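You operate a simulated robot arm through the tools that you are given. There is no shell and no other tool.

You are at the controls of a simulated robot arm. One attempt, no reset.

JOB
Drive the three brass screws home in the order three, two, one.
Fine: use the push driver that the screw plate names. Push each screw home, no harder: a red ring shows a stripped one. Put the driver back in its cup. Set down upright: what you pick out.
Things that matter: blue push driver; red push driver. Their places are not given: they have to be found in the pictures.

Only the result counts: the job must be done as asked and must still hold three seconds after the hand-in. Knocking over, shifting, dropping, spilling or breaking anything else fails it.

ROBOT AND FRAMES
A 6-joint arm with a four-finger gripper, fixed in place. Base frame: the origin is at the foot of the arm, x ahead of it, y to its left, z up; the work surface is at about z = 0.88. Readings come in m, degrees, newtons and seconds.
Its first joint turns from -166.0 to 166.0 degrees. Payload 3.43 kg.
Tool frame: the origin (TCP) lies between the finger pads and is the grasp point; the fingertips stand 0.03 m ahead of it; z points along the fingers, y is the line along which they close. Largest opening 0.12 m; the body of the gripper starts 0.085 m behind the TCP.
Orientation is told as [roll, pitch, yaw] about the base's x, y, z axes, in that order, counted from this pose: with the fingers straight down and closing along the base's y, the tool's x points along the base's -x, its y along +y and its z along -z.

CONTROLS
- The arm moves only by the tool play_rows. Its argument "steps" is a list of rows, each an object of numbers (a shift or turn left out is 0, a gripper value left out holds the last): "hand": the opening, from 0 (shut) to 1 (fully open); "tx", "ty", "tz": the shift along the tool's x, y, z in units of 40 mm (1.0 is 40 mm); "wx", "wy", "wz": the turn, a rotation vector about the tool's x, y, z in units of 8 degrees (1.0 is 8 degrees). In form: [{"hand": .., "tx": .., "ty": .., "tz": .., "wx": .., "wy": .., "wz": ..}, ...]. A call has 1 to 20 rows; each row shifts and turns the commanded pose from where the row before left it, along the tool's axes as they then stand. A call with a number of a shift or a turn outside -1 to 1 is refused whole. Rows are played at 5 a second. More than 0.05 m and 8.6 degrees between two rows, or a gripper value outside its range, and nothing of the call is played. Where a pose cannot be reached the arm comes as near as it can. A force on the tool above 40 N (or 10 N above the force at the start of the call, whichever is more), or a blocked arm, ends the call early, and 0.2 s more pass. The fingers move at their own pace and stop on an object; they squeeze with about 35 N. The grip force told is the motor's: it shows also when the fingers shut on nothing. Time passes only in rows, and 0.2 s behind the last, so rows that do not move let the fingers close. The reply holds the time, the measured pose of the TCP, the force on the tool along the base axes, the opening and the grip force, in the units named above and with some noise, with the torque about the TCP (base axes, N m) and any sound that the robot's microphone picked up.
- Cameras (640 x 400 px; columns grow to the right, rows downward): "scene" is fixed at [0.0491, -0.6502, 1.5197]; the picture's right is [0.99, 0.12, 0.00], its down [0.02, -0.20, -0.98] and it looks along [-0.11, 0.97, -0.20] (base axes); focal length 351 px, centre (320, 200). "wrist" rides on the gripper at [0.072, -0.017, -0.121] in the tool frame; the picture's right is [0.23, 0.97, 0.00], its down [-0.81, 0.19, -0.55] and it looks along [-0.54, 0.13, 0.83] (tool axes); focal length 275 px, centre (320, 200).
- capture(camera): a new picture of that camera. The clock stands still meanwhile.
- locate(camera, pixels): for up to 12 pixels [column, row] of the newest picture of that camera ("zoom" is the newest enlarged one), the place [x, y, z] in the base frame of the surface seen there, good to about 0.003 m. The clock stands still meanwhile.
- enlarge(camera, box): a new picture of the part [left, top, right, bottom] of that camera's present view, enlarged. The clock stands still meanwhile.
- job_done(): hands the job in; it is judged then, once.

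Unless the task says otherwise, let go and move clear before handing in.

The tools are called after "Request:" as a command line: name --argument value ..., lists and objects as JSON in quotes. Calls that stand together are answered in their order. play_rows: Moves the arm, as the interface text tells. Its arguments: {"type":"object","properties":{"steps":{"type":"array","items":{"type":"object","properties":{"hand":{"type":"number"},"tx":{"type":"number"},"ty":{"type":"number"},"tz":{"type":"number"},"wx":{"type":"number"},"wy":{"type":"number"},"wz":{"type":"number"}}}}},"required":["steps"]} The other tools are called the same way: capture (camera) takes a picture; locate (camera, pixels) gives the place of the surface under pixels of a picture; enlarge (camera, box) takes an enlarged picture of a part of a camera's view; job_done () hands the job in.

At the start:

```text
clock: 0.0
tcp_pos: [0.0069, 0.5702, 1.3036]
ee_rot: [0.0, 0.1, 0.1]
force: [0.0, -0.5, -0.5]
moment: [0.02, -0.01, 0.03]
gripper_width: 0.1202
grasp_force: 0.1
```

scene: 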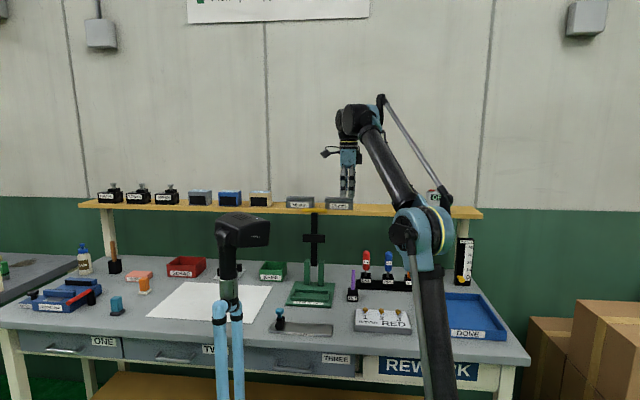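
wrist: 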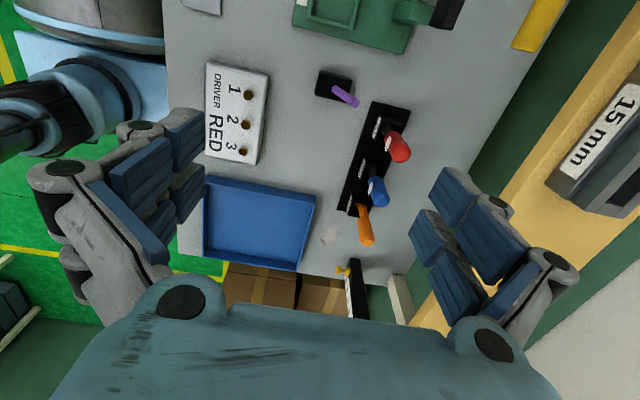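

The wrist picture shows the screw plate "DRIVER RED" near (237,112) with screws 1, 2, 3, and the rack with red, blue and orange handles near (390,165). I'll enlarge both for detail before moving.

Request:
enlarge --camera "wrist" --box '[190, 50, 430, 200]'

Request:
enlarge --camera "scene" --box '[330, 230, 490, 340]'

Request:
locate --camera "wrist" --pixels '[[248, 95], [245, 124], [242, 151], [401, 152], [379, 190], [368, 240], [345, 95], [372, 158], [395, 108], [349, 212], [211, 62], [259, 163]]'

```text
2.67 times, centred on (310, 125) of wrist
```

zoom: 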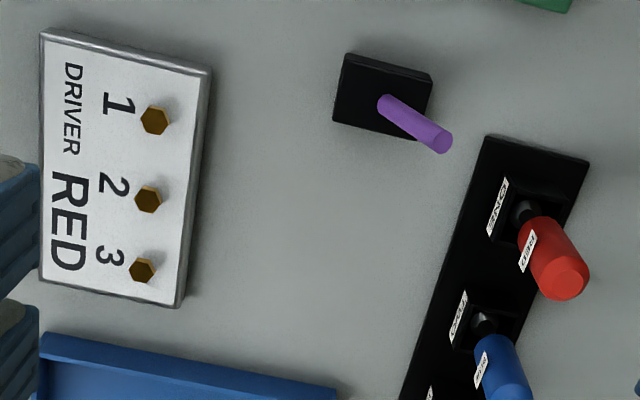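

```text
3.64 times, centred on (410, 285) of scene
```

zoom: 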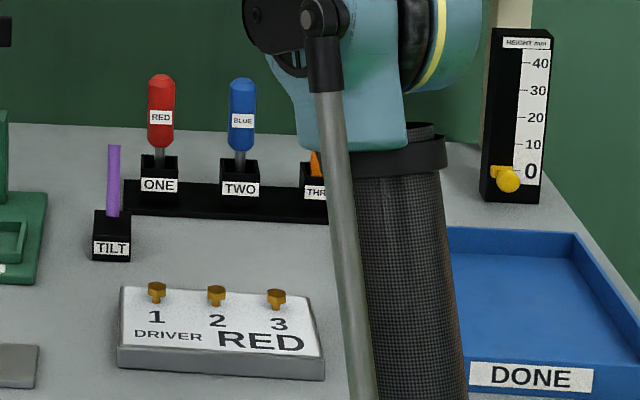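

```text
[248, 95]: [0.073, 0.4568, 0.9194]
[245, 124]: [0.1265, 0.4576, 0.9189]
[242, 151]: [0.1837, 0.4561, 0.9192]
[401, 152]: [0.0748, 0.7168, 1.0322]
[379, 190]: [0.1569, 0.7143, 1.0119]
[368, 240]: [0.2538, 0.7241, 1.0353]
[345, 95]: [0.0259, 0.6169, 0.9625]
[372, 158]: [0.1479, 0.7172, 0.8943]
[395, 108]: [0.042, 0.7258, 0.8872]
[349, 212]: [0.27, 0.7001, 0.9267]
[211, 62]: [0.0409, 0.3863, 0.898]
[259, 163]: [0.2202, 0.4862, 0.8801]
```

The plate asks for the RED driver, and the red handle, labelled RED, stands in cup ONE around (161,110) in the zoom. Next I'll measure the red driver's heights, the shelf, and the dark stand at (240,230).

Request:
locate --camera "zoom" --pixels '[[161, 78], [161, 100], [161, 140], [160, 155], [159, 185], [243, 85], [241, 160], [157, 287], [216, 290], [276, 295], [113, 150], [160, 340]]'

Request:
locate --camera "scene" --pixels '[[240, 230], [228, 290], [225, 340], [440, 350], [420, 240], [330, 212], [440, 215], [314, 240], [320, 270], [310, 290], [400, 150], [347, 165]]'

Request:
enlarge --camera "scene" --box '[340, 240, 420, 290]'

```text
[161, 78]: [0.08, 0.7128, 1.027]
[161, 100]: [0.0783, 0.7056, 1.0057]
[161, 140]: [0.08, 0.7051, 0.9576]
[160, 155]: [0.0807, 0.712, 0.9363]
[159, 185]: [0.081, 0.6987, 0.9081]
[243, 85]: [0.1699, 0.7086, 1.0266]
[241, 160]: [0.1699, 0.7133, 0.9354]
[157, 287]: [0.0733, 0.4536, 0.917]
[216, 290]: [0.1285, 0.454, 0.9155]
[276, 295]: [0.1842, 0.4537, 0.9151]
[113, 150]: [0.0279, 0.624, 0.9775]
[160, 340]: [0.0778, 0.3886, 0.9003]
```

```text
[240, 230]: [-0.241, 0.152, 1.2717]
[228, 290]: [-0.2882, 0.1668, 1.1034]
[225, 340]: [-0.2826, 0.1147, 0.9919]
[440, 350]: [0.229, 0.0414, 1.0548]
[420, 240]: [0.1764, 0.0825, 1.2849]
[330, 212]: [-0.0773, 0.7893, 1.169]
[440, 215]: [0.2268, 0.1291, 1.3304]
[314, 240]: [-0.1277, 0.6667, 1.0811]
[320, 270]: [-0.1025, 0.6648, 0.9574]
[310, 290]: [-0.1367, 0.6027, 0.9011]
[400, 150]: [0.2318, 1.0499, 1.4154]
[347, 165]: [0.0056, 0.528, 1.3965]
```

```text
8.00 times, centred on (380, 265) of scene
```

zoom: 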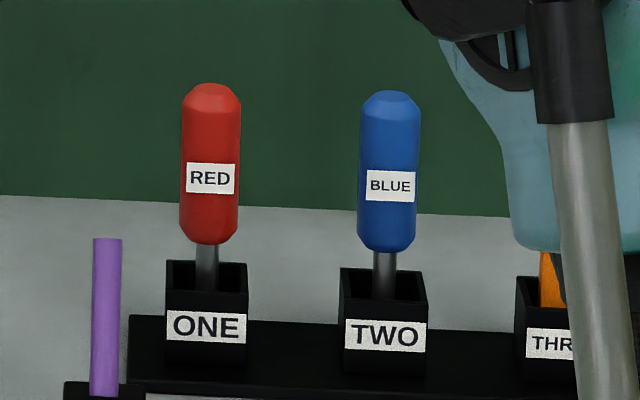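

The red driver stands upright at about (0.08, 0.71) with its handle from z≈0.95 to 1.03, and the shelf front edge is at y≈0.79, z≈1.17. I'll check the wrist shape so that it clears the shelf when I go down.

Request:
enlarge --camera "scene" --box '[290, 80, 450, 220]'

Request:
locate --camera "zoom" --pixels '[[125, 195], [180, 195], [160, 250], [145, 300], [180, 300], [140, 120], [200, 110], [250, 70], [270, 150], [60, 330], [150, 340], [220, 330]]'

Request:
locate --camera "wrist" --pixels '[[500, 200], [545, 130], [560, 100], [455, 225], [540, 20], [410, 270], [620, 120], [570, 170]]'

```text
2.86 times, centred on (370, 150) of scene
```

zoom: 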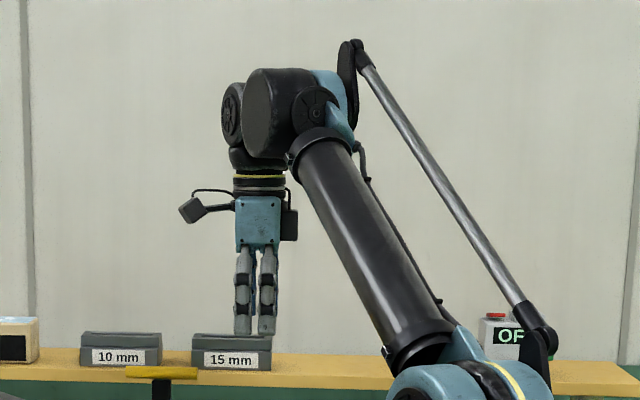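

```text
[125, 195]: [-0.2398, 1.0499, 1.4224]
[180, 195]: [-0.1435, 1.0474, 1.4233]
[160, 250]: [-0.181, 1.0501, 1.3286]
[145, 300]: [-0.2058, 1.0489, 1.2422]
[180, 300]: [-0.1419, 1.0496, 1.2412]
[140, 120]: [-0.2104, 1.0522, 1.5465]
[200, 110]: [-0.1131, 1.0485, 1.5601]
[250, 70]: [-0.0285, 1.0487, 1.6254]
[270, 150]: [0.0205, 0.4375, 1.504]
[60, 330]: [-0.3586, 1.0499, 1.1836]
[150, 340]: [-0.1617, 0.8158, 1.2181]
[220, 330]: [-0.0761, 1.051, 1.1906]
```

```text
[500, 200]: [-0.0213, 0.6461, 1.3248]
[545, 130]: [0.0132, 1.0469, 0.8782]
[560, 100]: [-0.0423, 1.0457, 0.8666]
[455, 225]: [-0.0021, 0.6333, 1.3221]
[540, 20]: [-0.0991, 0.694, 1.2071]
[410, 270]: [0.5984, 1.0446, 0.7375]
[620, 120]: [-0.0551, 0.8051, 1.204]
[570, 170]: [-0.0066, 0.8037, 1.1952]
```

At present the gripper body lies along y, which leaves only about 1.5 cm to the shelf edge (y≈0.79) when I go down. I'll first turn the hand 90° about the vertical, so the fingers close along x and the camera sits on the robot's side.

Request:
play_rows --steps '[{"hand": 1, "wz": -1}, {"wz": -1}, {"wz": -1}, {"wz": -1}, {"wz": -1}, {"wz": -1}, {"wz": -1}, {"wz": -1}, {"wz": -1}, {"wz": -1}, {"wz": -1}, {"wz": -0.25}, {}]'

```text
clock: 2.8
tcp_pos: [-0.0098, 0.5699, 1.3044]
ee_rot: [-0.6, 0.0, 90.1]
force: [-0.6, 0.2, -0.1]
moment: [-0.01, -0.01, 0.02]
gripper_width: 0.1201
grasp_force: 0.0
```

The turn reached yaw 90.1°, but the TCP x reads -0.010, so I'll wait a moment and see whether it settles.

Request:
play_rows --steps '[{}, {}, {}]'

Request:
capture --camera "wrist"

Request:
capture --camera "scene"

```text
clock: 3.6
tcp_pos: [-0.0098, 0.5706, 1.3029]
ee_rot: [-0.6, 0.0, 90.0]
force: [0.2, -0.1, -0.1]
moment: [0.01, 0.02, 0.01]
gripper_width: 0.1199
grasp_force: 0.1
```

```text
taken
```

wrist: 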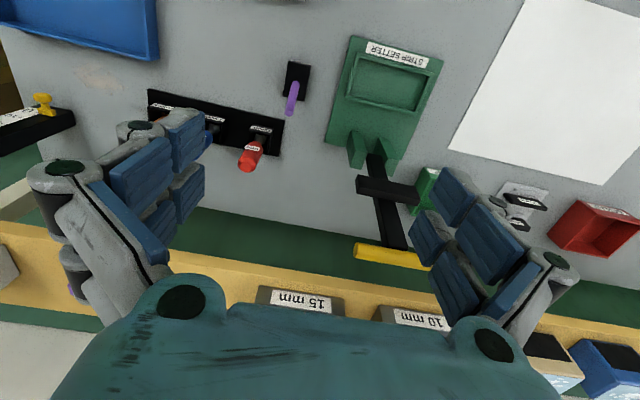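

```text
taken
```

scene: 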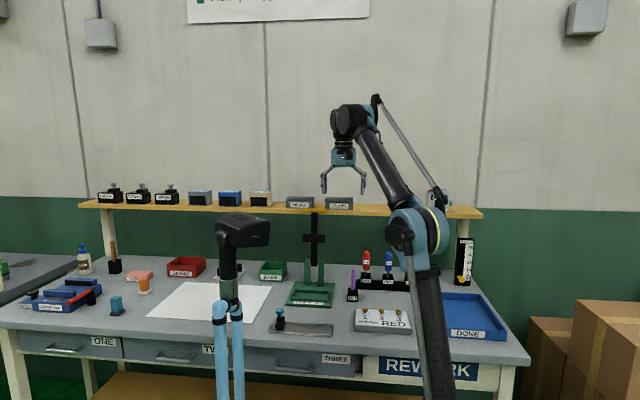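

The hand has turned, and the wrist picture shows the red driver at (250,155). Its cup is labelled ONE and the TILT post is at (293,90). I'll move above the driver, staying high, and re-measure from there.

Request:
play_rows --steps '[{"tx": -0.9, "ty": -0.56}, {"tx": -0.9, "ty": -0.56}, {"tx": -0.9, "ty": -0.56}, {"tx": -0.9, "ty": -0.56}, {}, {}]'

Request:
capture --camera "wrist"

Request:
capture --camera "scene"

```text
clock: 5.0
tcp_pos: [0.0731, 0.6832, 1.2882]
ee_rot: [-0.6, 0.0, 90.0]
force: [0.1, 0.0, -0.5]
moment: [-0.01, -0.02, 0.01]
gripper_width: 0.12
grasp_force: 0.0
out of reach, approached as far as the arm can: row 3, 4
```

```text
taken
```

wrist: 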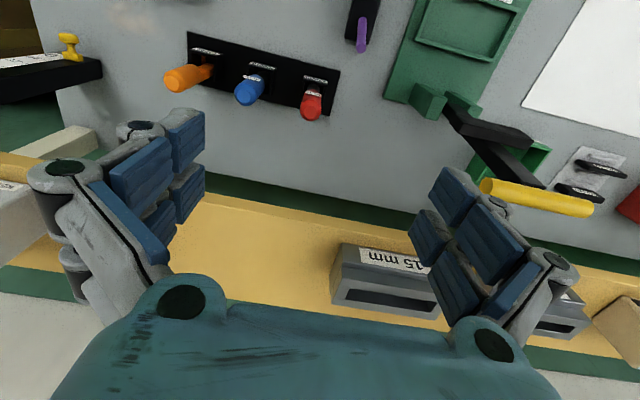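

```text
taken
```

scene: 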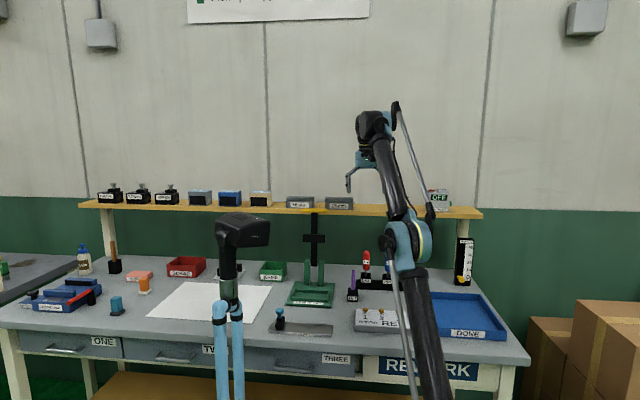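

The arm ran out of reach that high up (it stopped at y=0.683, z=1.288). I'll descend first, because reach grows lower down, and then look again.

Request:
play_rows --steps '[{"tz": 0.8}, {"tz": 0.8}, {"tz": 0.8}, {"tz": 0.8}, {}, {}]'

Request:
capture --camera "wrist"

Request:
capture --camera "scene"

```text
clock: 6.4
tcp_pos: [0.0714, 0.681, 1.1595]
ee_rot: [-0.6, 0.0, 90.1]
force: [-0.7, -0.7, -0.5]
moment: [0.02, 0.01, 0.02]
gripper_width: 0.1198
grasp_force: 0.1
```

```text
taken
```

wrist: 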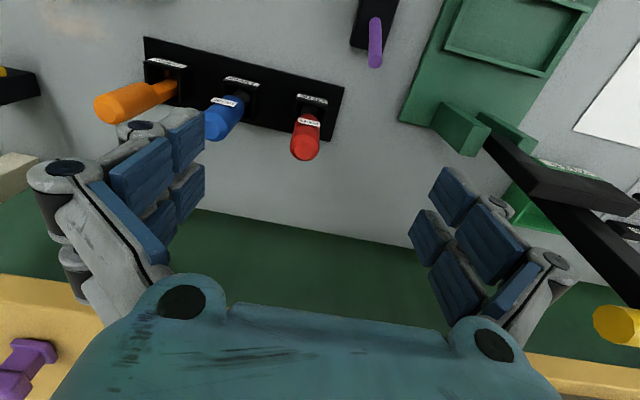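

```text
taken
```

scene: 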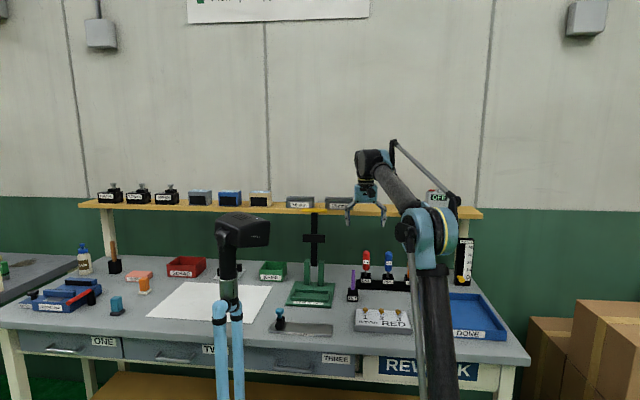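

Now at z=1.16, with the red handle at (305,140) and its cup at (310,105). I'll measure the driver's axis, the cup and the nearby black post.

Request:
enlarge --camera "wrist" --box '[240, 70, 400, 170]'

Request:
locate --camera "wrist" --pixels '[[304, 150], [305, 138], [308, 123], [297, 97], [326, 101], [345, 88], [145, 40], [500, 170], [610, 190], [375, 55], [218, 130], [600, 320]]'

Request:
locate --camera "zoom" --pixels '[[260, 290], [240, 320], [275, 320], [262, 240], [270, 215], [280, 180], [230, 130], [350, 145], [220, 100], [355, 120]]'

```text
4.00 times, centred on (320, 120) of wrist
```

zoom: 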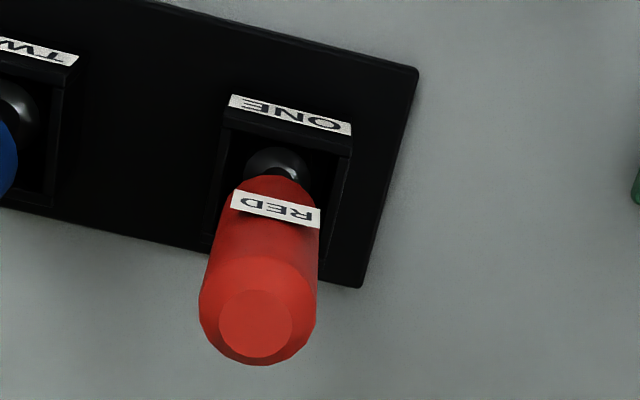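

```text
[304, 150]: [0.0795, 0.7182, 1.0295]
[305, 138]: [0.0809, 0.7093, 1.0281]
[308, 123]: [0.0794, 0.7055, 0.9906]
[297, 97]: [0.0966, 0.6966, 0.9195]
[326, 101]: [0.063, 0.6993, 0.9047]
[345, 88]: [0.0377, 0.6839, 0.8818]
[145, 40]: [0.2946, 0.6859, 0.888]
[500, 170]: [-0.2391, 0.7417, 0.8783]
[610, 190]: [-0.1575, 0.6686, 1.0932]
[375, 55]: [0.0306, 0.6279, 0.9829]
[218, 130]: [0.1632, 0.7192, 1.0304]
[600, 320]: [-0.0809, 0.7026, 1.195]
```

```text
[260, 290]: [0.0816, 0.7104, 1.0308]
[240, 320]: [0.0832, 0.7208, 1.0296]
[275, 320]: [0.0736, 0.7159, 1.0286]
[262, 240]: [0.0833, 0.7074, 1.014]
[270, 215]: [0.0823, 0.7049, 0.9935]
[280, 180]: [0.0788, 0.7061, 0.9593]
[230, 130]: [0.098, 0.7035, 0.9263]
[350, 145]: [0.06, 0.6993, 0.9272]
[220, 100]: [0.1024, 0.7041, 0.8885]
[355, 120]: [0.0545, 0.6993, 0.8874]
```

The red driver's axis is at about (0.079, 0.718), with its top at z≈1.030. The blue handle is 9 cm away, so I'll half-close the fingers, move over the axis at z≈1.10 and check the alignment.

Request:
play_rows --steps '[{"hand": 0.5, "tx": -0.47, "ty": -0.1, "tz": 0.5}, {"tx": -0.46, "ty": -0.09, "tz": 0.5}, {"tz": 0.5}, {}, {}]'

Request:
capture --camera "wrist"

Request:
capture --camera "scene"

```text
clock: 7.6
tcp_pos: [0.0826, 0.7197, 1.1003]
ee_rot: [-0.6, 0.0, 90.1]
force: [-0.2, 0.2, 0.1]
moment: [-0.01, 0.0, 0.01]
gripper_width: 0.06
grasp_force: 0.0
```

```text
taken
```

wrist: 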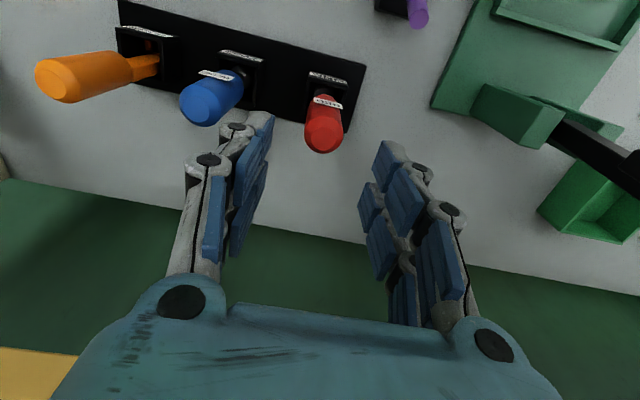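

```text
taken
```

scene: 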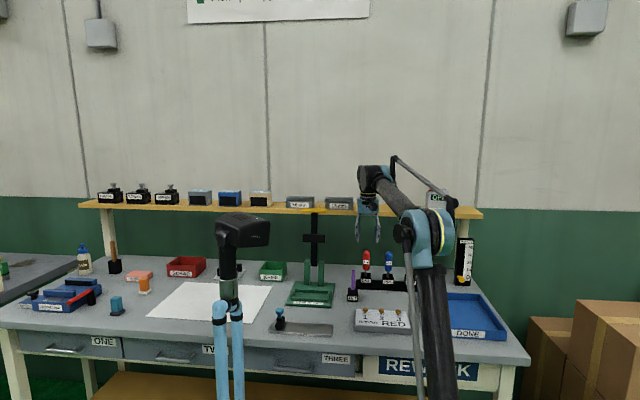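

The hand is over the driver, and its axis at the driver's top height should project near (320,140). The handle top appears at about (323,143), so I'll check this closely before going down.

Request:
enlarge --camera "wrist" --box '[240, 60, 400, 160]'

Request:
locate --camera "zoom" --pixels '[[330, 325], [300, 330], [360, 325], [335, 345], [330, 305], [330, 260], [360, 180], [300, 60], [380, 60]]'

Request:
enlarge --camera "scene" --box '[330, 180, 410, 300]'

```text
4.00 times, centred on (320, 110) of wrist
```

zoom: 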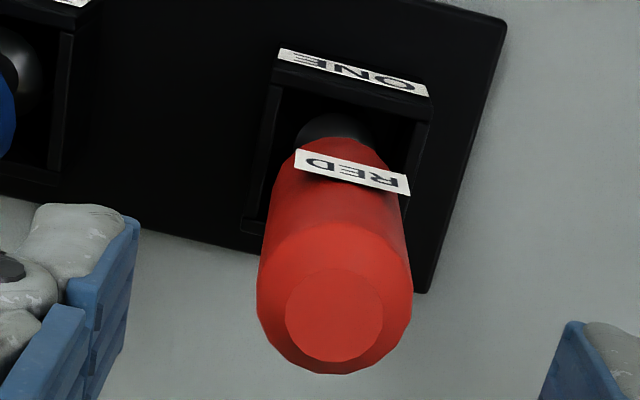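

```text
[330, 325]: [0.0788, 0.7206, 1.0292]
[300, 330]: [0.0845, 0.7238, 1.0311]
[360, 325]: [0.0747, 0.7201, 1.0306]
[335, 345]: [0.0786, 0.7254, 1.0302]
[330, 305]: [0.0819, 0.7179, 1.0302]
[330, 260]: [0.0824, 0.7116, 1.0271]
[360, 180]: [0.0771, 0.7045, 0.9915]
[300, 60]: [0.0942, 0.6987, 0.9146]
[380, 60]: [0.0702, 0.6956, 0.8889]
```

```text
3.33 times, centred on (370, 240) of scene
```

zoom: 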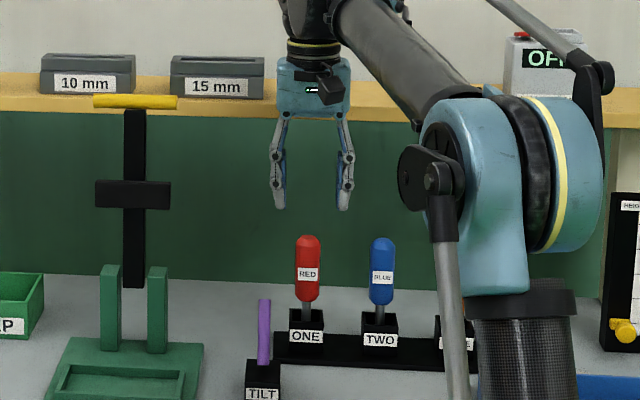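

The driver axis measures (0.080, 0.7195), about 2.5 mm to the -x side of the TCP. I'll shift by that, descend to z≈0.995 around the handle, and close the fingers.

Request:
play_rows --steps '[{"ty": 0.06, "tz": 0.4}, {"tz": 0.45}, {"tz": 0.45}, {"tz": 0.45}, {"tz": 0.45}, {"tz": 0.43}, {}, {}]'

Request:
capture --camera "wrist"

Request:
enlarge --camera "scene" --box '[330, 180, 410, 300]'

```text
clock: 9.4
tcp_pos: [0.0778, 0.7204, 0.9953]
ee_rot: [-0.6, 0.0, 90.2]
force: [0.1, -0.1, 0.0]
moment: [0.01, 0.0, 0.0]
gripper_width: 0.0598
grasp_force: 0.0
```

```text
taken
```

wrist: 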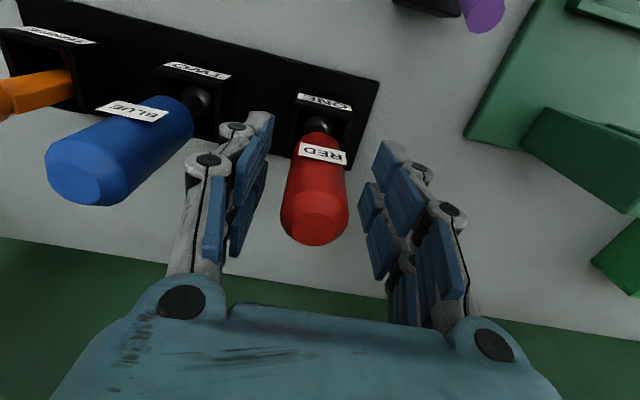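

```text
3.33 times, centred on (370, 240) of scene
```

zoom: 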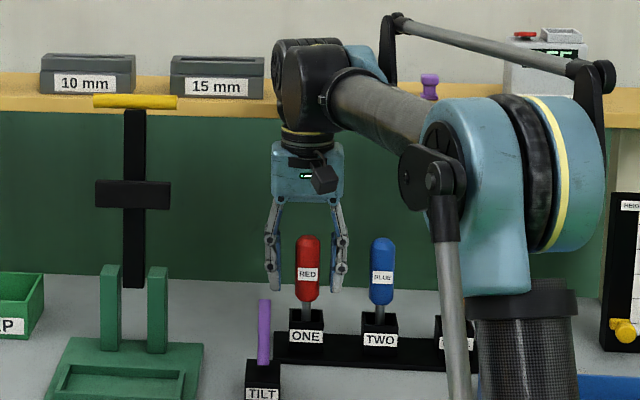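

The red handle (top around (315,225)) is between the fingers and the forces are zero. I'll check the depth alignment once more before closing.

Request:
enlarge --camera "wrist" --box '[200, 80, 440, 280]'

Request:
locate --camera "wrist" --pixels '[[318, 228], [300, 222], [335, 222], [318, 240], [322, 155], [330, 108], [380, 210], [255, 190], [240, 190], [395, 250]]'

```text
2.00 times, centred on (320, 180) of wrist
```

zoom: 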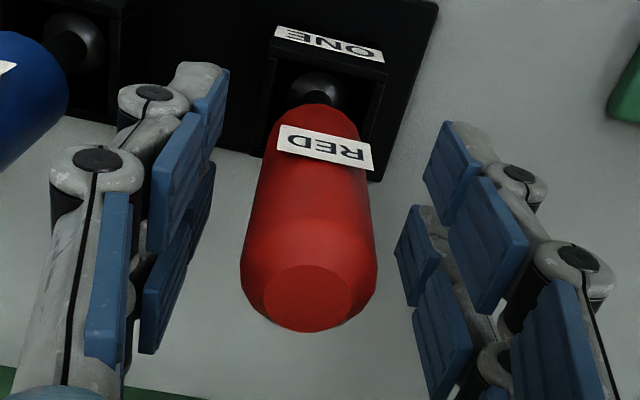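

```text
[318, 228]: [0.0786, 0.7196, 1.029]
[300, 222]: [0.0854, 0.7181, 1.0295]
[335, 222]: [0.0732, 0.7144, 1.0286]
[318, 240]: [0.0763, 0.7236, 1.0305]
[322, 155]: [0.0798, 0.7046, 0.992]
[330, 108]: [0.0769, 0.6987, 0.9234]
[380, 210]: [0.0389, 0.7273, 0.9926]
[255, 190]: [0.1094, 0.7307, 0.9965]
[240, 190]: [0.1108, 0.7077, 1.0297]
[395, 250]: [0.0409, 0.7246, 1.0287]
```

The handle's axis is about 2 mm to the +x side of the TCP (top centre (314,229) against the expected (320,235)). I'll centre on it and close the fingers.

Request:
play_rows --steps '[{"ty": -0.055}, {}, {"hand": 0.3}, {"hand": 0.2}, {"hand": 0.1}, {"hand": 0}, {}, {}]'

Request:
capture --camera "wrist"

Request:
enlarge --camera "scene" --box '[330, 180, 410, 300]'

```text
clock: 11.2
tcp_pos: [0.0791, 0.7209, 0.9956]
ee_rot: [-0.5, 0.0, 90.0]
force: [0.6, -0.6, -0.3]
moment: [0.02, -0.02, 0.02]
gripper_width: 0.0277
grasp_force: 34.9
```

```text
taken
```

wrist: 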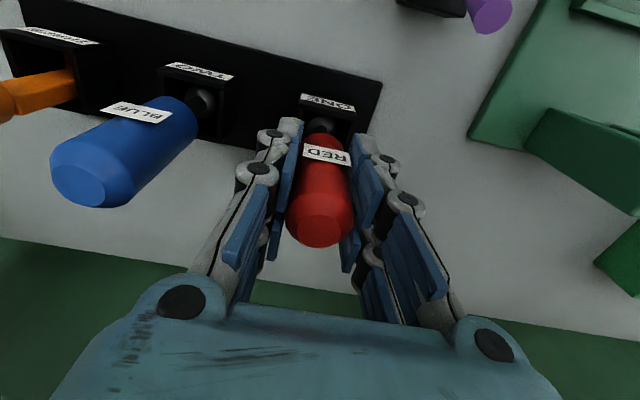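

```text
3.33 times, centred on (370, 240) of scene
```

zoom: 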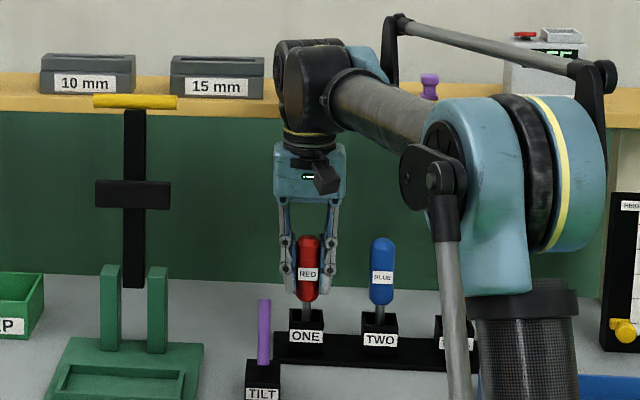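

The handle is gripped (opening 0.0277, 35 N) at TCP (0.0791, 0.7209, 0.9956), which I'll note as the put-back pose. Now I'll lift straight up slowly.

Request:
play_rows --steps '[{"tz": -0.25}, {"tz": -0.25}, {"tz": -0.4}, {"tz": -0.4}, {"tz": -0.4}, {"tz": -0.4}, {}, {}]'

Request:
capture --camera "wrist"

Request:
enlarge --camera "scene" --box '[330, 200, 410, 300]'

```text
clock: 13.0
tcp_pos: [0.0803, 0.7224, 1.0789]
ee_rot: [-0.7, 0.0, 90.1]
force: [-0.2, 0.2, -1.2]
moment: [-0.01, 0.0, 0.0]
gripper_width: 0.0279
grasp_force: 35.4
```

```text
taken
```

wrist: 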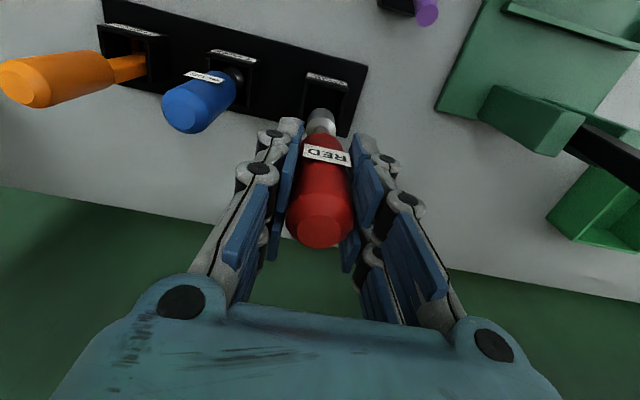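

```text
4.00 times, centred on (370, 250) of scene
```

zoom: 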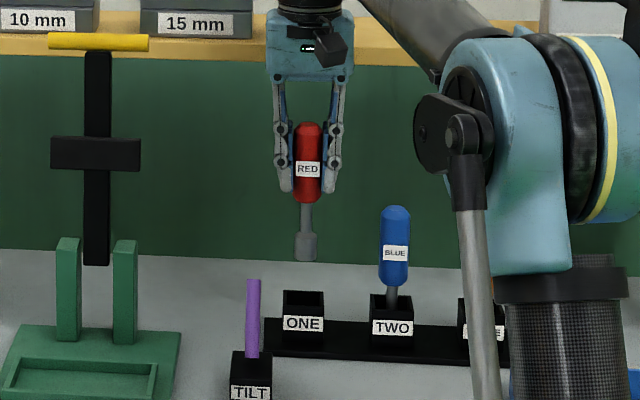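

The driver is out of the cup and hangs upright, with its socket tip at zoom (305,260). I'll measure the tip and the tilt of the driver in the hand.

Request:
locate --camera "zoom" --pixels '[[308, 128], [308, 150], [305, 190], [306, 215], [305, 240], [305, 257], [297, 250], [313, 250], [302, 300], [283, 300], [324, 300]]'

Request:
enlarge --camera "scene" --box '[350, 225, 386, 270]'

Request:
enlarge --camera "wrist" --box '[280, 80, 380, 150]'

```text
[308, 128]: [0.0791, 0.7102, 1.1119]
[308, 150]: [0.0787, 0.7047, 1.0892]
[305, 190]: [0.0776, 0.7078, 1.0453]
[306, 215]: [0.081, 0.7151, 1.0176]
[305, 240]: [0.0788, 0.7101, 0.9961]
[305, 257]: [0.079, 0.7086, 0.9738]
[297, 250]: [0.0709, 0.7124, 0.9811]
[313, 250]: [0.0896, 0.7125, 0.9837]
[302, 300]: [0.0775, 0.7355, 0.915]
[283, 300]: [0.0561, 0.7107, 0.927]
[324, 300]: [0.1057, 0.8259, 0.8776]
```

```text
8.89 times, centred on (368, 248) of scene
```

zoom: 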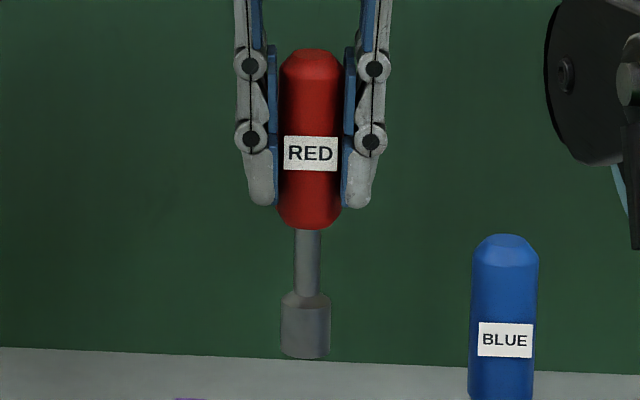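

```text
5.71 times, centred on (330, 115) of wrist
```

zoom: 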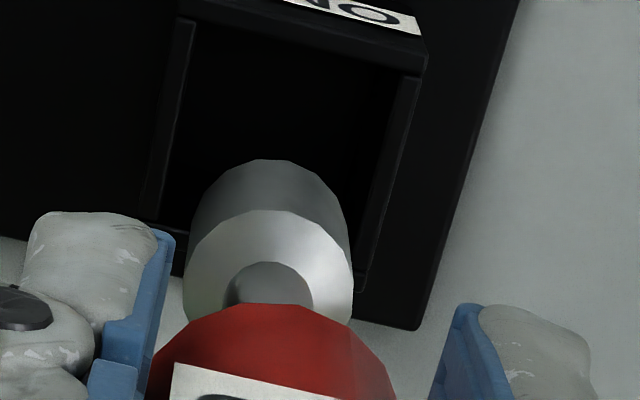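

The driver hangs vertically and its socket tip is about 0.109 m below the TCP (z≈0.970 now). I'll carry it high towards the plate, first back in y away from the TILT post and the blue driver, then across towards screw three.

Request:
play_rows --steps '[{"tz": -0.5}, {"tx": 0.5}, {"tx": 0.8}, {"tx": 0.8}, {"tx": 0.8}, {"tx": 0.8, "ty": -0.3}, {"tx": 0.6, "ty": -0.5}, {"tx": 0.6, "ty": -0.6}, {"tx": 0.6, "ty": -0.6}, {"tx": 0.4, "ty": -0.4}, {}, {}, {}]'

Request:
capture --camera "wrist"

Request:
capture --camera "scene"

```text
clock: 15.8
tcp_pos: [0.1769, 0.4854, 1.0995]
ee_rot: [-0.6, 0.0, 90.2]
force: [0.2, 0.8, -1.2]
moment: [0.02, -0.01, 0.06]
gripper_width: 0.0278
grasp_force: 35.0
```

```text
taken
```

wrist: 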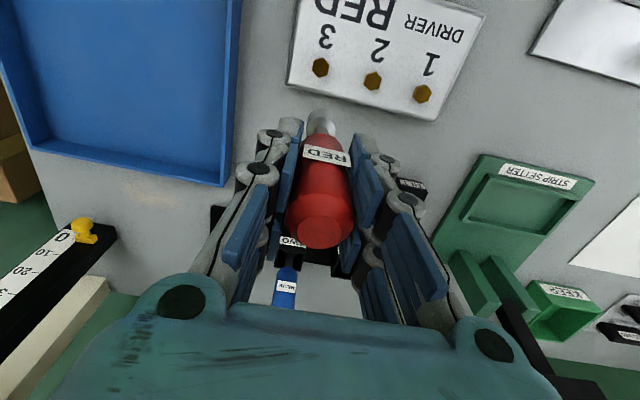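

```text
taken
```

scene: 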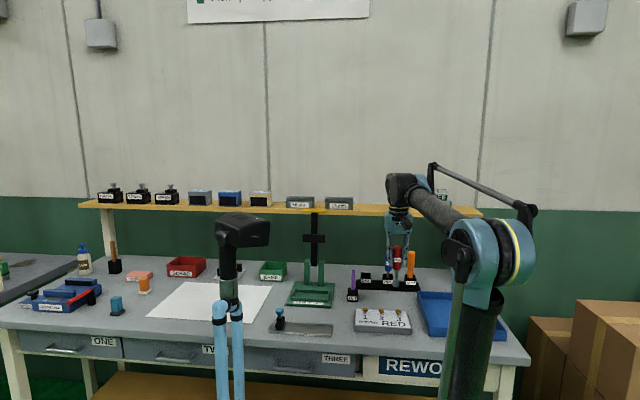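

All three screws are visible now (3 at (320,67), 2 at (373,80), 1 at (423,93) in the wrist picture). I'll enlarge and measure them from both cameras.

Request:
enlarge --camera "wrist" --box '[280, 30, 460, 142]'

Request:
locate --camera "wrist" --pixels '[[320, 67], [373, 81], [423, 93], [330, 120], [326, 112], [345, 60], [395, 75], [300, 75]]'

Request:
enlarge --camera "scene" --box '[345, 290, 425, 340]'

Request:
locate --camera "zoom" --pixels '[[160, 165], [290, 170], [420, 180], [320, 300], [400, 310]]'

```text
3.56 times, centred on (370, 86) of wrist
```

zoom: 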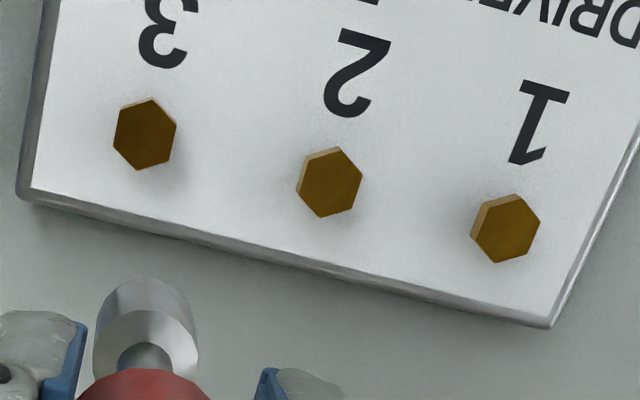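

```text
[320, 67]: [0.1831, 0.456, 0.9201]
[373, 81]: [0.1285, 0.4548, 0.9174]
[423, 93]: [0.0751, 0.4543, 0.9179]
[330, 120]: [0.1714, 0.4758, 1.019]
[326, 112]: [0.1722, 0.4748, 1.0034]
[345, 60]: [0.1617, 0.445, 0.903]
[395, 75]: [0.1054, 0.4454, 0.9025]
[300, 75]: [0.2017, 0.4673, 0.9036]
```

```text
8.00 times, centred on (385, 315) of scene
```

zoom: 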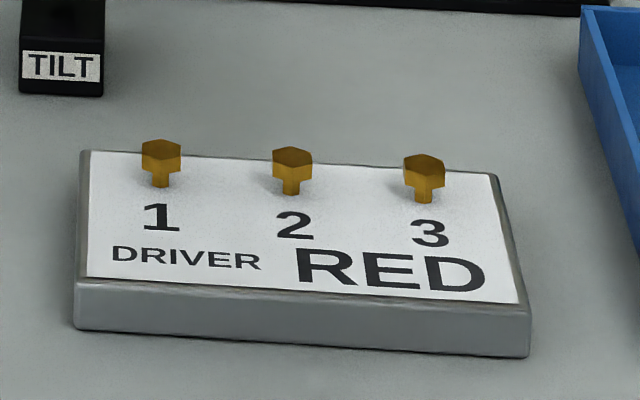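

```text
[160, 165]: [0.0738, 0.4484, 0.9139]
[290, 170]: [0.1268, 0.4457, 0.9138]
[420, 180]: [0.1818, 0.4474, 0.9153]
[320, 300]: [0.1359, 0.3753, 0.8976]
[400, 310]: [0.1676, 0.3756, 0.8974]
```

The screws are at x = 0.183 (3), 0.1285 (2) and 0.0745 (1), all at y≈0.4555 with head tops at z≈0.918 and the plate at 0.9025. The driver axis matches the TCP, so I'll align over screw three and lower to just above it.

Request:
play_rows --steps '[{"tx": 0.4, "ty": -0.08}, {"tx": 0.35, "ty": -0.07}, {}, {"tz": 0.4}, {"tz": 0.4}, {"tz": 0.4}, {}, {}]'

Request:
capture --camera "wrist"

Request:
enlarge --camera "scene" --box '[345, 260, 441, 340]'

```text
clock: 17.6
tcp_pos: [0.184, 0.4566, 1.0513]
ee_rot: [-0.6, 0.0, 90.2]
force: [0.3, 0.0, -0.5]
moment: [0.04, -0.02, 0.02]
gripper_width: 0.0276
grasp_force: 34.6
```

```text
taken
```

wrist: 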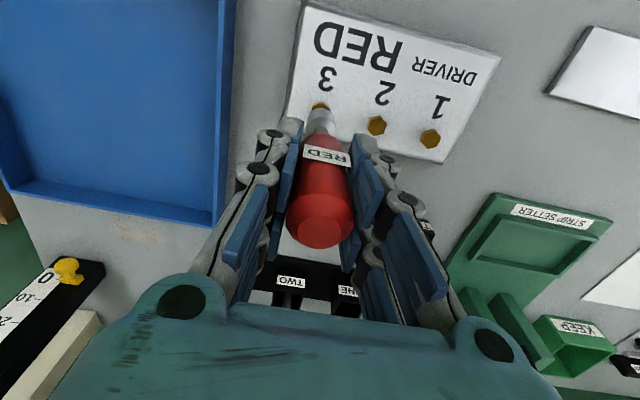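

```text
5.00 times, centred on (393, 300) of scene
```

zoom: 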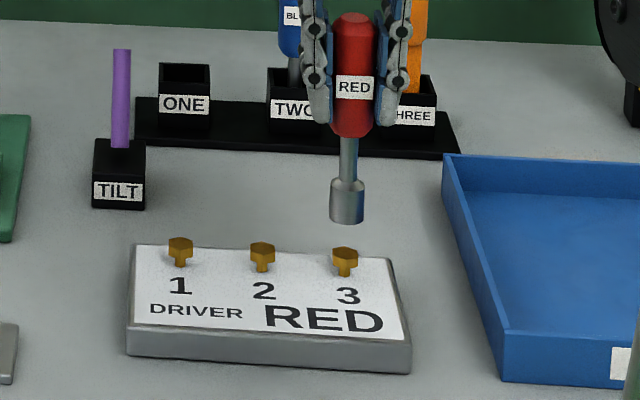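

Screw three is directly under the tip in x (tip at (347,222), head at (346,250) in the zoom). I'll check the y alignment with closer measurements.

Request:
enlarge --camera "wrist" --box '[290, 80, 450, 170]'

Request:
locate --camera "zoom" --pixels '[[123, 100], [120, 130], [125, 150], [348, 183], [560, 238], [110, 120], [140, 120]]'

```text
4.00 times, centred on (370, 125) of wrist
```

zoom: 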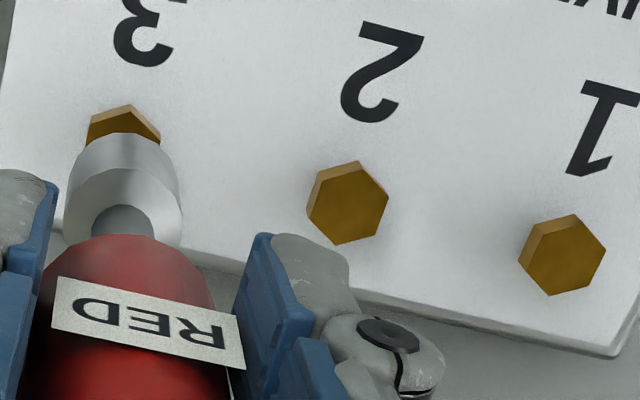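

```text
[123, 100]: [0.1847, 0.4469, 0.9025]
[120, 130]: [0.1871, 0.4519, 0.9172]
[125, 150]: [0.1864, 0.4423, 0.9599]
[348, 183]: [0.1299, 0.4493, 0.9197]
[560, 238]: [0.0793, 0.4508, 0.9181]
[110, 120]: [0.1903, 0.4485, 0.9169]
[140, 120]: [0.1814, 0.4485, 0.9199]
```

Tip and screw three agree within about 2 mm, well inside the socket's 22 mm width over the 16 mm head. I'll lower slowly towards contact, expected at TCP z≈1.027–1.031, and read the force.

Request:
play_rows --steps '[{"tz": 0.1, "ty": 0.02}, {"tz": 0.1}, {"tz": 0.1}, {"tz": 0.05}, {}]'

```text
clock: 18.8
tcp_pos: [0.1829, 0.4555, 1.0373]
ee_rot: [-0.7, 0.0, 90.1]
force: [0.8, 0.0, -0.9]
moment: [-0.02, 0.01, -0.01]
gripper_width: 0.0276
grasp_force: 35.3
```

There is no contact yet at z=1.037 (Fz about -0.9, just the driver's weight). I'll continue in 1 mm steps.

Request:
play_rows --steps '[{"tz": 0.025}, {"tz": 0.025}, {"tz": 0.025}, {"tz": 0.025}, {}]'

Request:
enlarge --camera "scene" --box '[365, 275, 429, 315]'

```text
clock: 20.0
tcp_pos: [0.1837, 0.4553, 1.0337]
ee_rot: [-0.6, 0.0, 90.1]
force: [0.5, 0.3, -0.7]
moment: [0.0, 0.0, 0.03]
gripper_width: 0.0275
grasp_force: 35.3
```

```text
10.00 times, centred on (397, 295) of scene
```

zoom: 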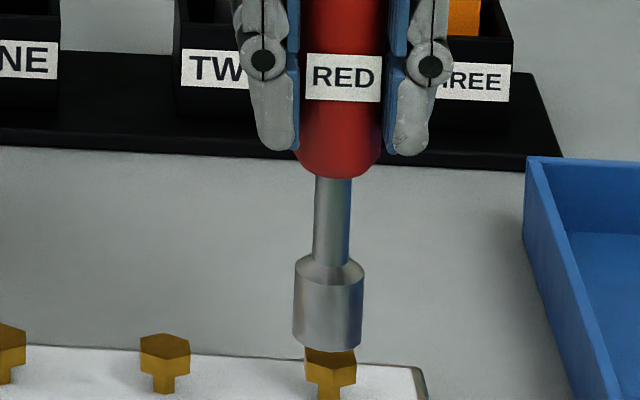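

The tip's lower edge (row 350) is about 4 mm above the head of screw three. I'll keep lowering in 1 mm steps and watch the force.

Request:
play_rows --steps '[{"tz": 0.025}, {"tz": 0.025}, {}]'

Request:
play_rows --steps '[{"tz": 0.025}, {}]'

Request:
play_rows --steps '[{"tz": 0.025}, {}]'

```text
clock: 20.8
tcp_pos: [0.1834, 0.4544, 1.0326]
ee_rot: [-0.7, 0.0, 90.2]
force: [0.2, -0.4, -1.3]
moment: [-0.03, 0.01, -0.01]
gripper_width: 0.0276
grasp_force: 35.4
```

```text
clock: 21.4
tcp_pos: [0.1829, 0.455, 1.0299]
ee_rot: [-0.6, 0.0, 90.1]
force: [0.3, -1.7, -1.4]
moment: [0.02, 0.0, -0.02]
gripper_width: 0.0279
grasp_force: 35.0
```

```text
clock: 22.0
tcp_pos: [0.1842, 0.4561, 1.0308]
ee_rot: [-0.7, 0.0, 90.1]
force: [0.2, 0.9, 0.3]
moment: [-0.04, 0.01, -0.01]
gripper_width: 0.0278
grasp_force: 35.1
```

Still no clear contact (Fz within ±1 N of noise, z≈1.030). I'll continue one step at a time.

Request:
play_rows --steps '[{"tz": 0.025}, {}]'

Request:
play_rows --steps '[{"tz": 0.025}, {}]'

Request:
enlarge --camera "scene" --box '[365, 275, 429, 315]'

```text
clock: 22.6
tcp_pos: [0.1834, 0.4552, 1.0303]
ee_rot: [-0.6, 0.0, 90.1]
force: [0.0, -0.6, -1.3]
moment: [-0.02, -0.02, -0.01]
gripper_width: 0.0276
grasp_force: 35.4
```

```text
clock: 23.2
tcp_pos: [0.1839, 0.4558, 1.0278]
ee_rot: [-0.6, 0.1, 90.2]
force: [0.4, 0.9, -0.6]
moment: [0.01, 0.01, 0.03]
gripper_width: 0.0279
grasp_force: 35.4
```

```text
10.00 times, centred on (397, 295) of scene
```

zoom: 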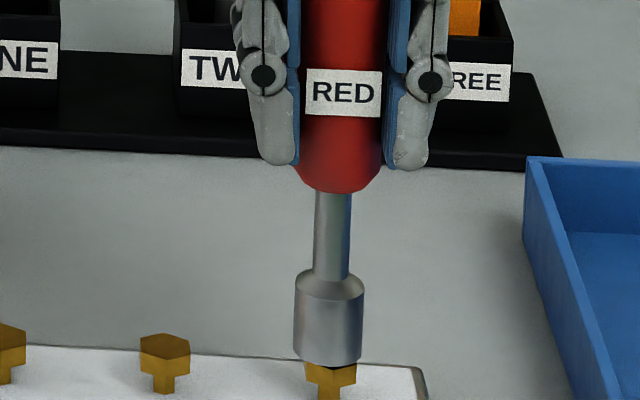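

The tip (row 365) is now almost on the head. I'll keep going at 1 mm per call.

Request:
play_rows --steps '[{"tz": 0.025}, {}]'

Request:
play_rows --steps '[{"tz": 0.02}, {}]'

```text
clock: 23.8
tcp_pos: [0.1823, 0.4556, 1.0271]
ee_rot: [-0.6, -0.1, 90.1]
force: [1.0, 0.5, 0.1]
moment: [0.01, -0.02, 0.03]
gripper_width: 0.0278
grasp_force: 35.3
```

```text
clock: 24.4
tcp_pos: [0.183, 0.4563, 1.0267]
ee_rot: [-0.7, 0.0, 90.1]
force: [0.7, 0.5, -1.0]
moment: [-0.01, 0.01, 0.02]
gripper_width: 0.0278
grasp_force: 35.4
```

Request:
play_rows --steps '[{"tz": 0.025}, {}]'

Request:
enlarge --camera "scene" --box '[365, 275, 429, 315]'

```text
clock: 25.0
tcp_pos: [0.1833, 0.4555, 1.0262]
ee_rot: [-0.7, 0.0, 90.1]
force: [0.3, 0.8, 0.4]
moment: [-0.01, 0.03, 0.0]
gripper_width: 0.0274
grasp_force: 35.4
```

```text
10.00 times, centred on (397, 295) of scene
```

zoom: 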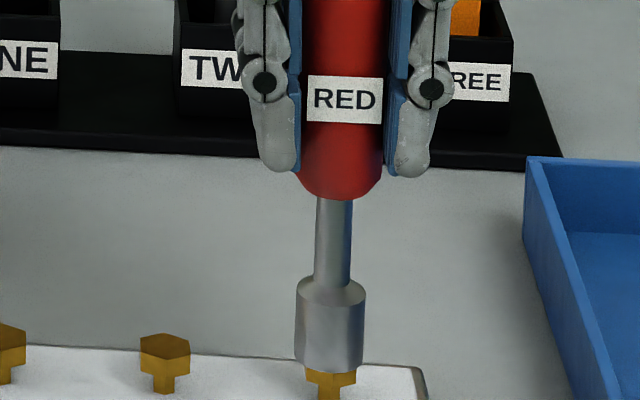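

The tip is now touching or just above the head (row 372) and the force is still near zero. I'll keep stepping by 1 mm and watch Fz.

Request:
play_rows --steps '[{"tz": 0.025}, {}]'

Request:
play_rows --steps '[{"tz": 0.025}, {}]'

```text
clock: 25.6
tcp_pos: [0.1824, 0.4546, 1.0248]
ee_rot: [-0.7, 0.1, 90.1]
force: [0.3, -0.2, -1.0]
moment: [0.01, 0.0, 0.01]
gripper_width: 0.0274
grasp_force: 34.9
```

```text
clock: 26.2
tcp_pos: [0.1828, 0.455, 1.0239]
ee_rot: [-0.7, -0.1, 90.2]
force: [-0.2, 0.0, -1.4]
moment: [0.01, 0.0, 0.01]
gripper_width: 0.0278
grasp_force: 34.7
```

Request:
enlarge --camera "scene" --box '[365, 275, 429, 315]'

Request:
capture --camera "wrist"

```text
10.00 times, centred on (397, 295) of scene
```

zoom: 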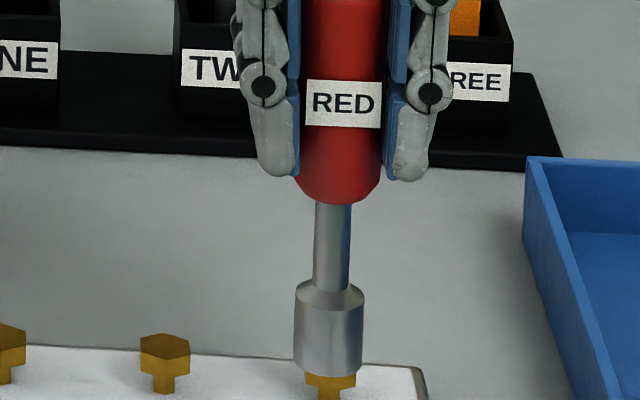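

```text
taken
```

wrist: 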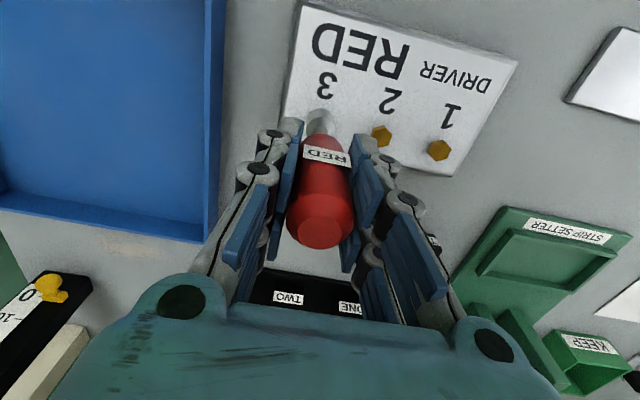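

The head of screw three now shows only rows 376–387 under the tip, so I need a view that includes the plate to see whether it has moved. I'll step on and frame the plate.

Request:
play_rows --steps '[{"tz": 0.02}, {}]'

Request:
enlarge --camera "scene" --box '[372, 290, 420, 320]'

```text
clock: 26.8
tcp_pos: [0.1815, 0.4545, 1.024]
ee_rot: [-0.6, 0.0, 90.1]
force: [0.1, 0.0, -0.8]
moment: [0.02, 0.03, -0.01]
gripper_width: 0.0279
grasp_force: 35.4
```

```text
13.33 times, centred on (396, 305) of scene
```

zoom: 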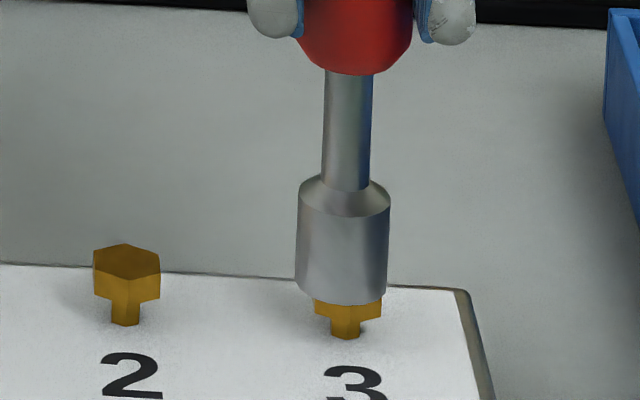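

The socket is hollow: its rim (row 305) is now about 3 mm below the top edge of the head, with no force, and the screw has not moved (head bottom still at row 316). The head is entering the socket cleanly, so I'll continue with small steps.

Request:
play_rows --steps '[{"tz": 0.025}, {}]'

Request:
play_rows --steps '[{"tz": 0.025}, {}]'

Request:
enlarge --camera "scene" --box '[372, 290, 420, 320]'

```text
clock: 27.4
tcp_pos: [0.1829, 0.4547, 1.0221]
ee_rot: [-0.7, 0.0, 90.1]
force: [0.0, 0.0, -0.2]
moment: [0.01, 0.0, -0.03]
gripper_width: 0.0279
grasp_force: 34.9
```

```text
clock: 28.0
tcp_pos: [0.1844, 0.4562, 1.0212]
ee_rot: [-0.5, 0.0, 90.2]
force: [0.0, 0.6, -1.4]
moment: [-0.01, 0.02, -0.02]
gripper_width: 0.0278
grasp_force: 35.1
```

```text
13.33 times, centred on (396, 305) of scene
```

zoom: 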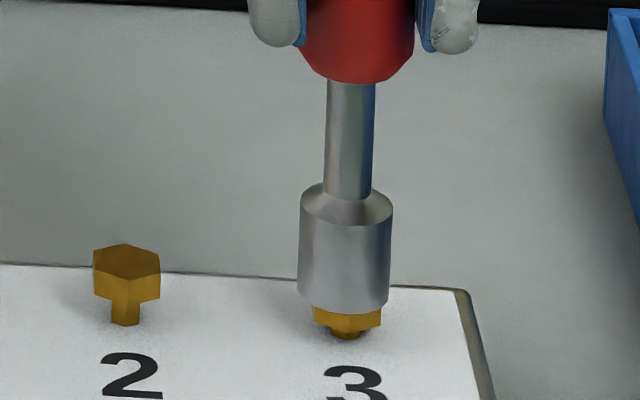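

The screw is moving now: its head bottom has gone from row 316 to about 328 and the stem is almost gone, with hardly any resistance. About 3–4 mm are left, so I'll go on in 0.5 mm steps and watch force and sound.

Request:
play_rows --steps '[{"tz": 0.0125}, {}]'

Request:
play_rows --steps '[{"tz": 0.0125}, {}]'

Request:
play_rows --steps '[{"tz": 0.0125}, {}]'

Request:
enlarge --camera "scene" --box '[372, 290, 420, 320]'

```text
clock: 28.6
tcp_pos: [0.1828, 0.4549, 1.0197]
ee_rot: [-0.6, 0.0, 90.2]
force: [0.2, -0.9, -1.7]
moment: [-0.01, -0.01, 0.02]
gripper_width: 0.0277
grasp_force: 34.7
```

```text
clock: 29.2
tcp_pos: [0.1835, 0.4544, 1.02]
ee_rot: [-0.6, -0.1, 90.1]
force: [-0.3, 0.3, -1.0]
moment: [0.01, -0.01, -0.02]
gripper_width: 0.0276
grasp_force: 34.9
```

```text
clock: 29.8
tcp_pos: [0.1826, 0.4546, 1.0203]
ee_rot: [-0.6, 0.1, 90.1]
force: [0.2, 0.7, -0.7]
moment: [-0.04, -0.01, -0.01]
gripper_width: 0.0275
grasp_force: 34.8
```

```text
13.33 times, centred on (396, 305) of scene
```

zoom: 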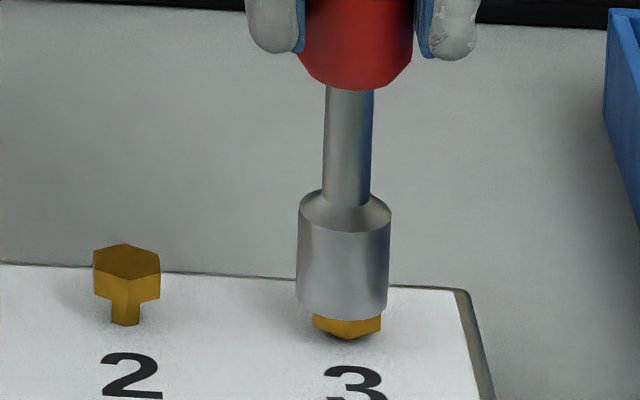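

The head bottom is now near row 338 and almost on the plate, with still no real force. I'll use finer 0.3 mm steps.

Request:
play_rows --steps '[{"tz": 0.008}, {}]'

Request:
play_rows --steps '[{"tz": 0.008}, {}]'

Request:
enlarge --camera "scene" --box '[372, 290, 420, 320]'

```text
clock: 30.4
tcp_pos: [0.1836, 0.4545, 1.0183]
ee_rot: [-0.7, 0.0, 90.1]
force: [0.0, 0.5, -1.3]
moment: [0.03, 0.0, -0.02]
gripper_width: 0.0276
grasp_force: 35.1
```

```text
clock: 31.0
tcp_pos: [0.1817, 0.4554, 1.019]
ee_rot: [-0.6, 0.0, 90.1]
force: [0.4, -0.7, -1.2]
moment: [0.02, 0.01, 0.0]
gripper_width: 0.0276
grasp_force: 34.3
```

```text
13.33 times, centred on (396, 305) of scene
```

zoom: 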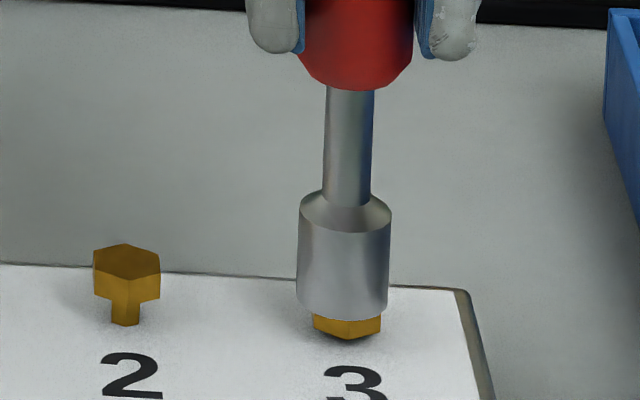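

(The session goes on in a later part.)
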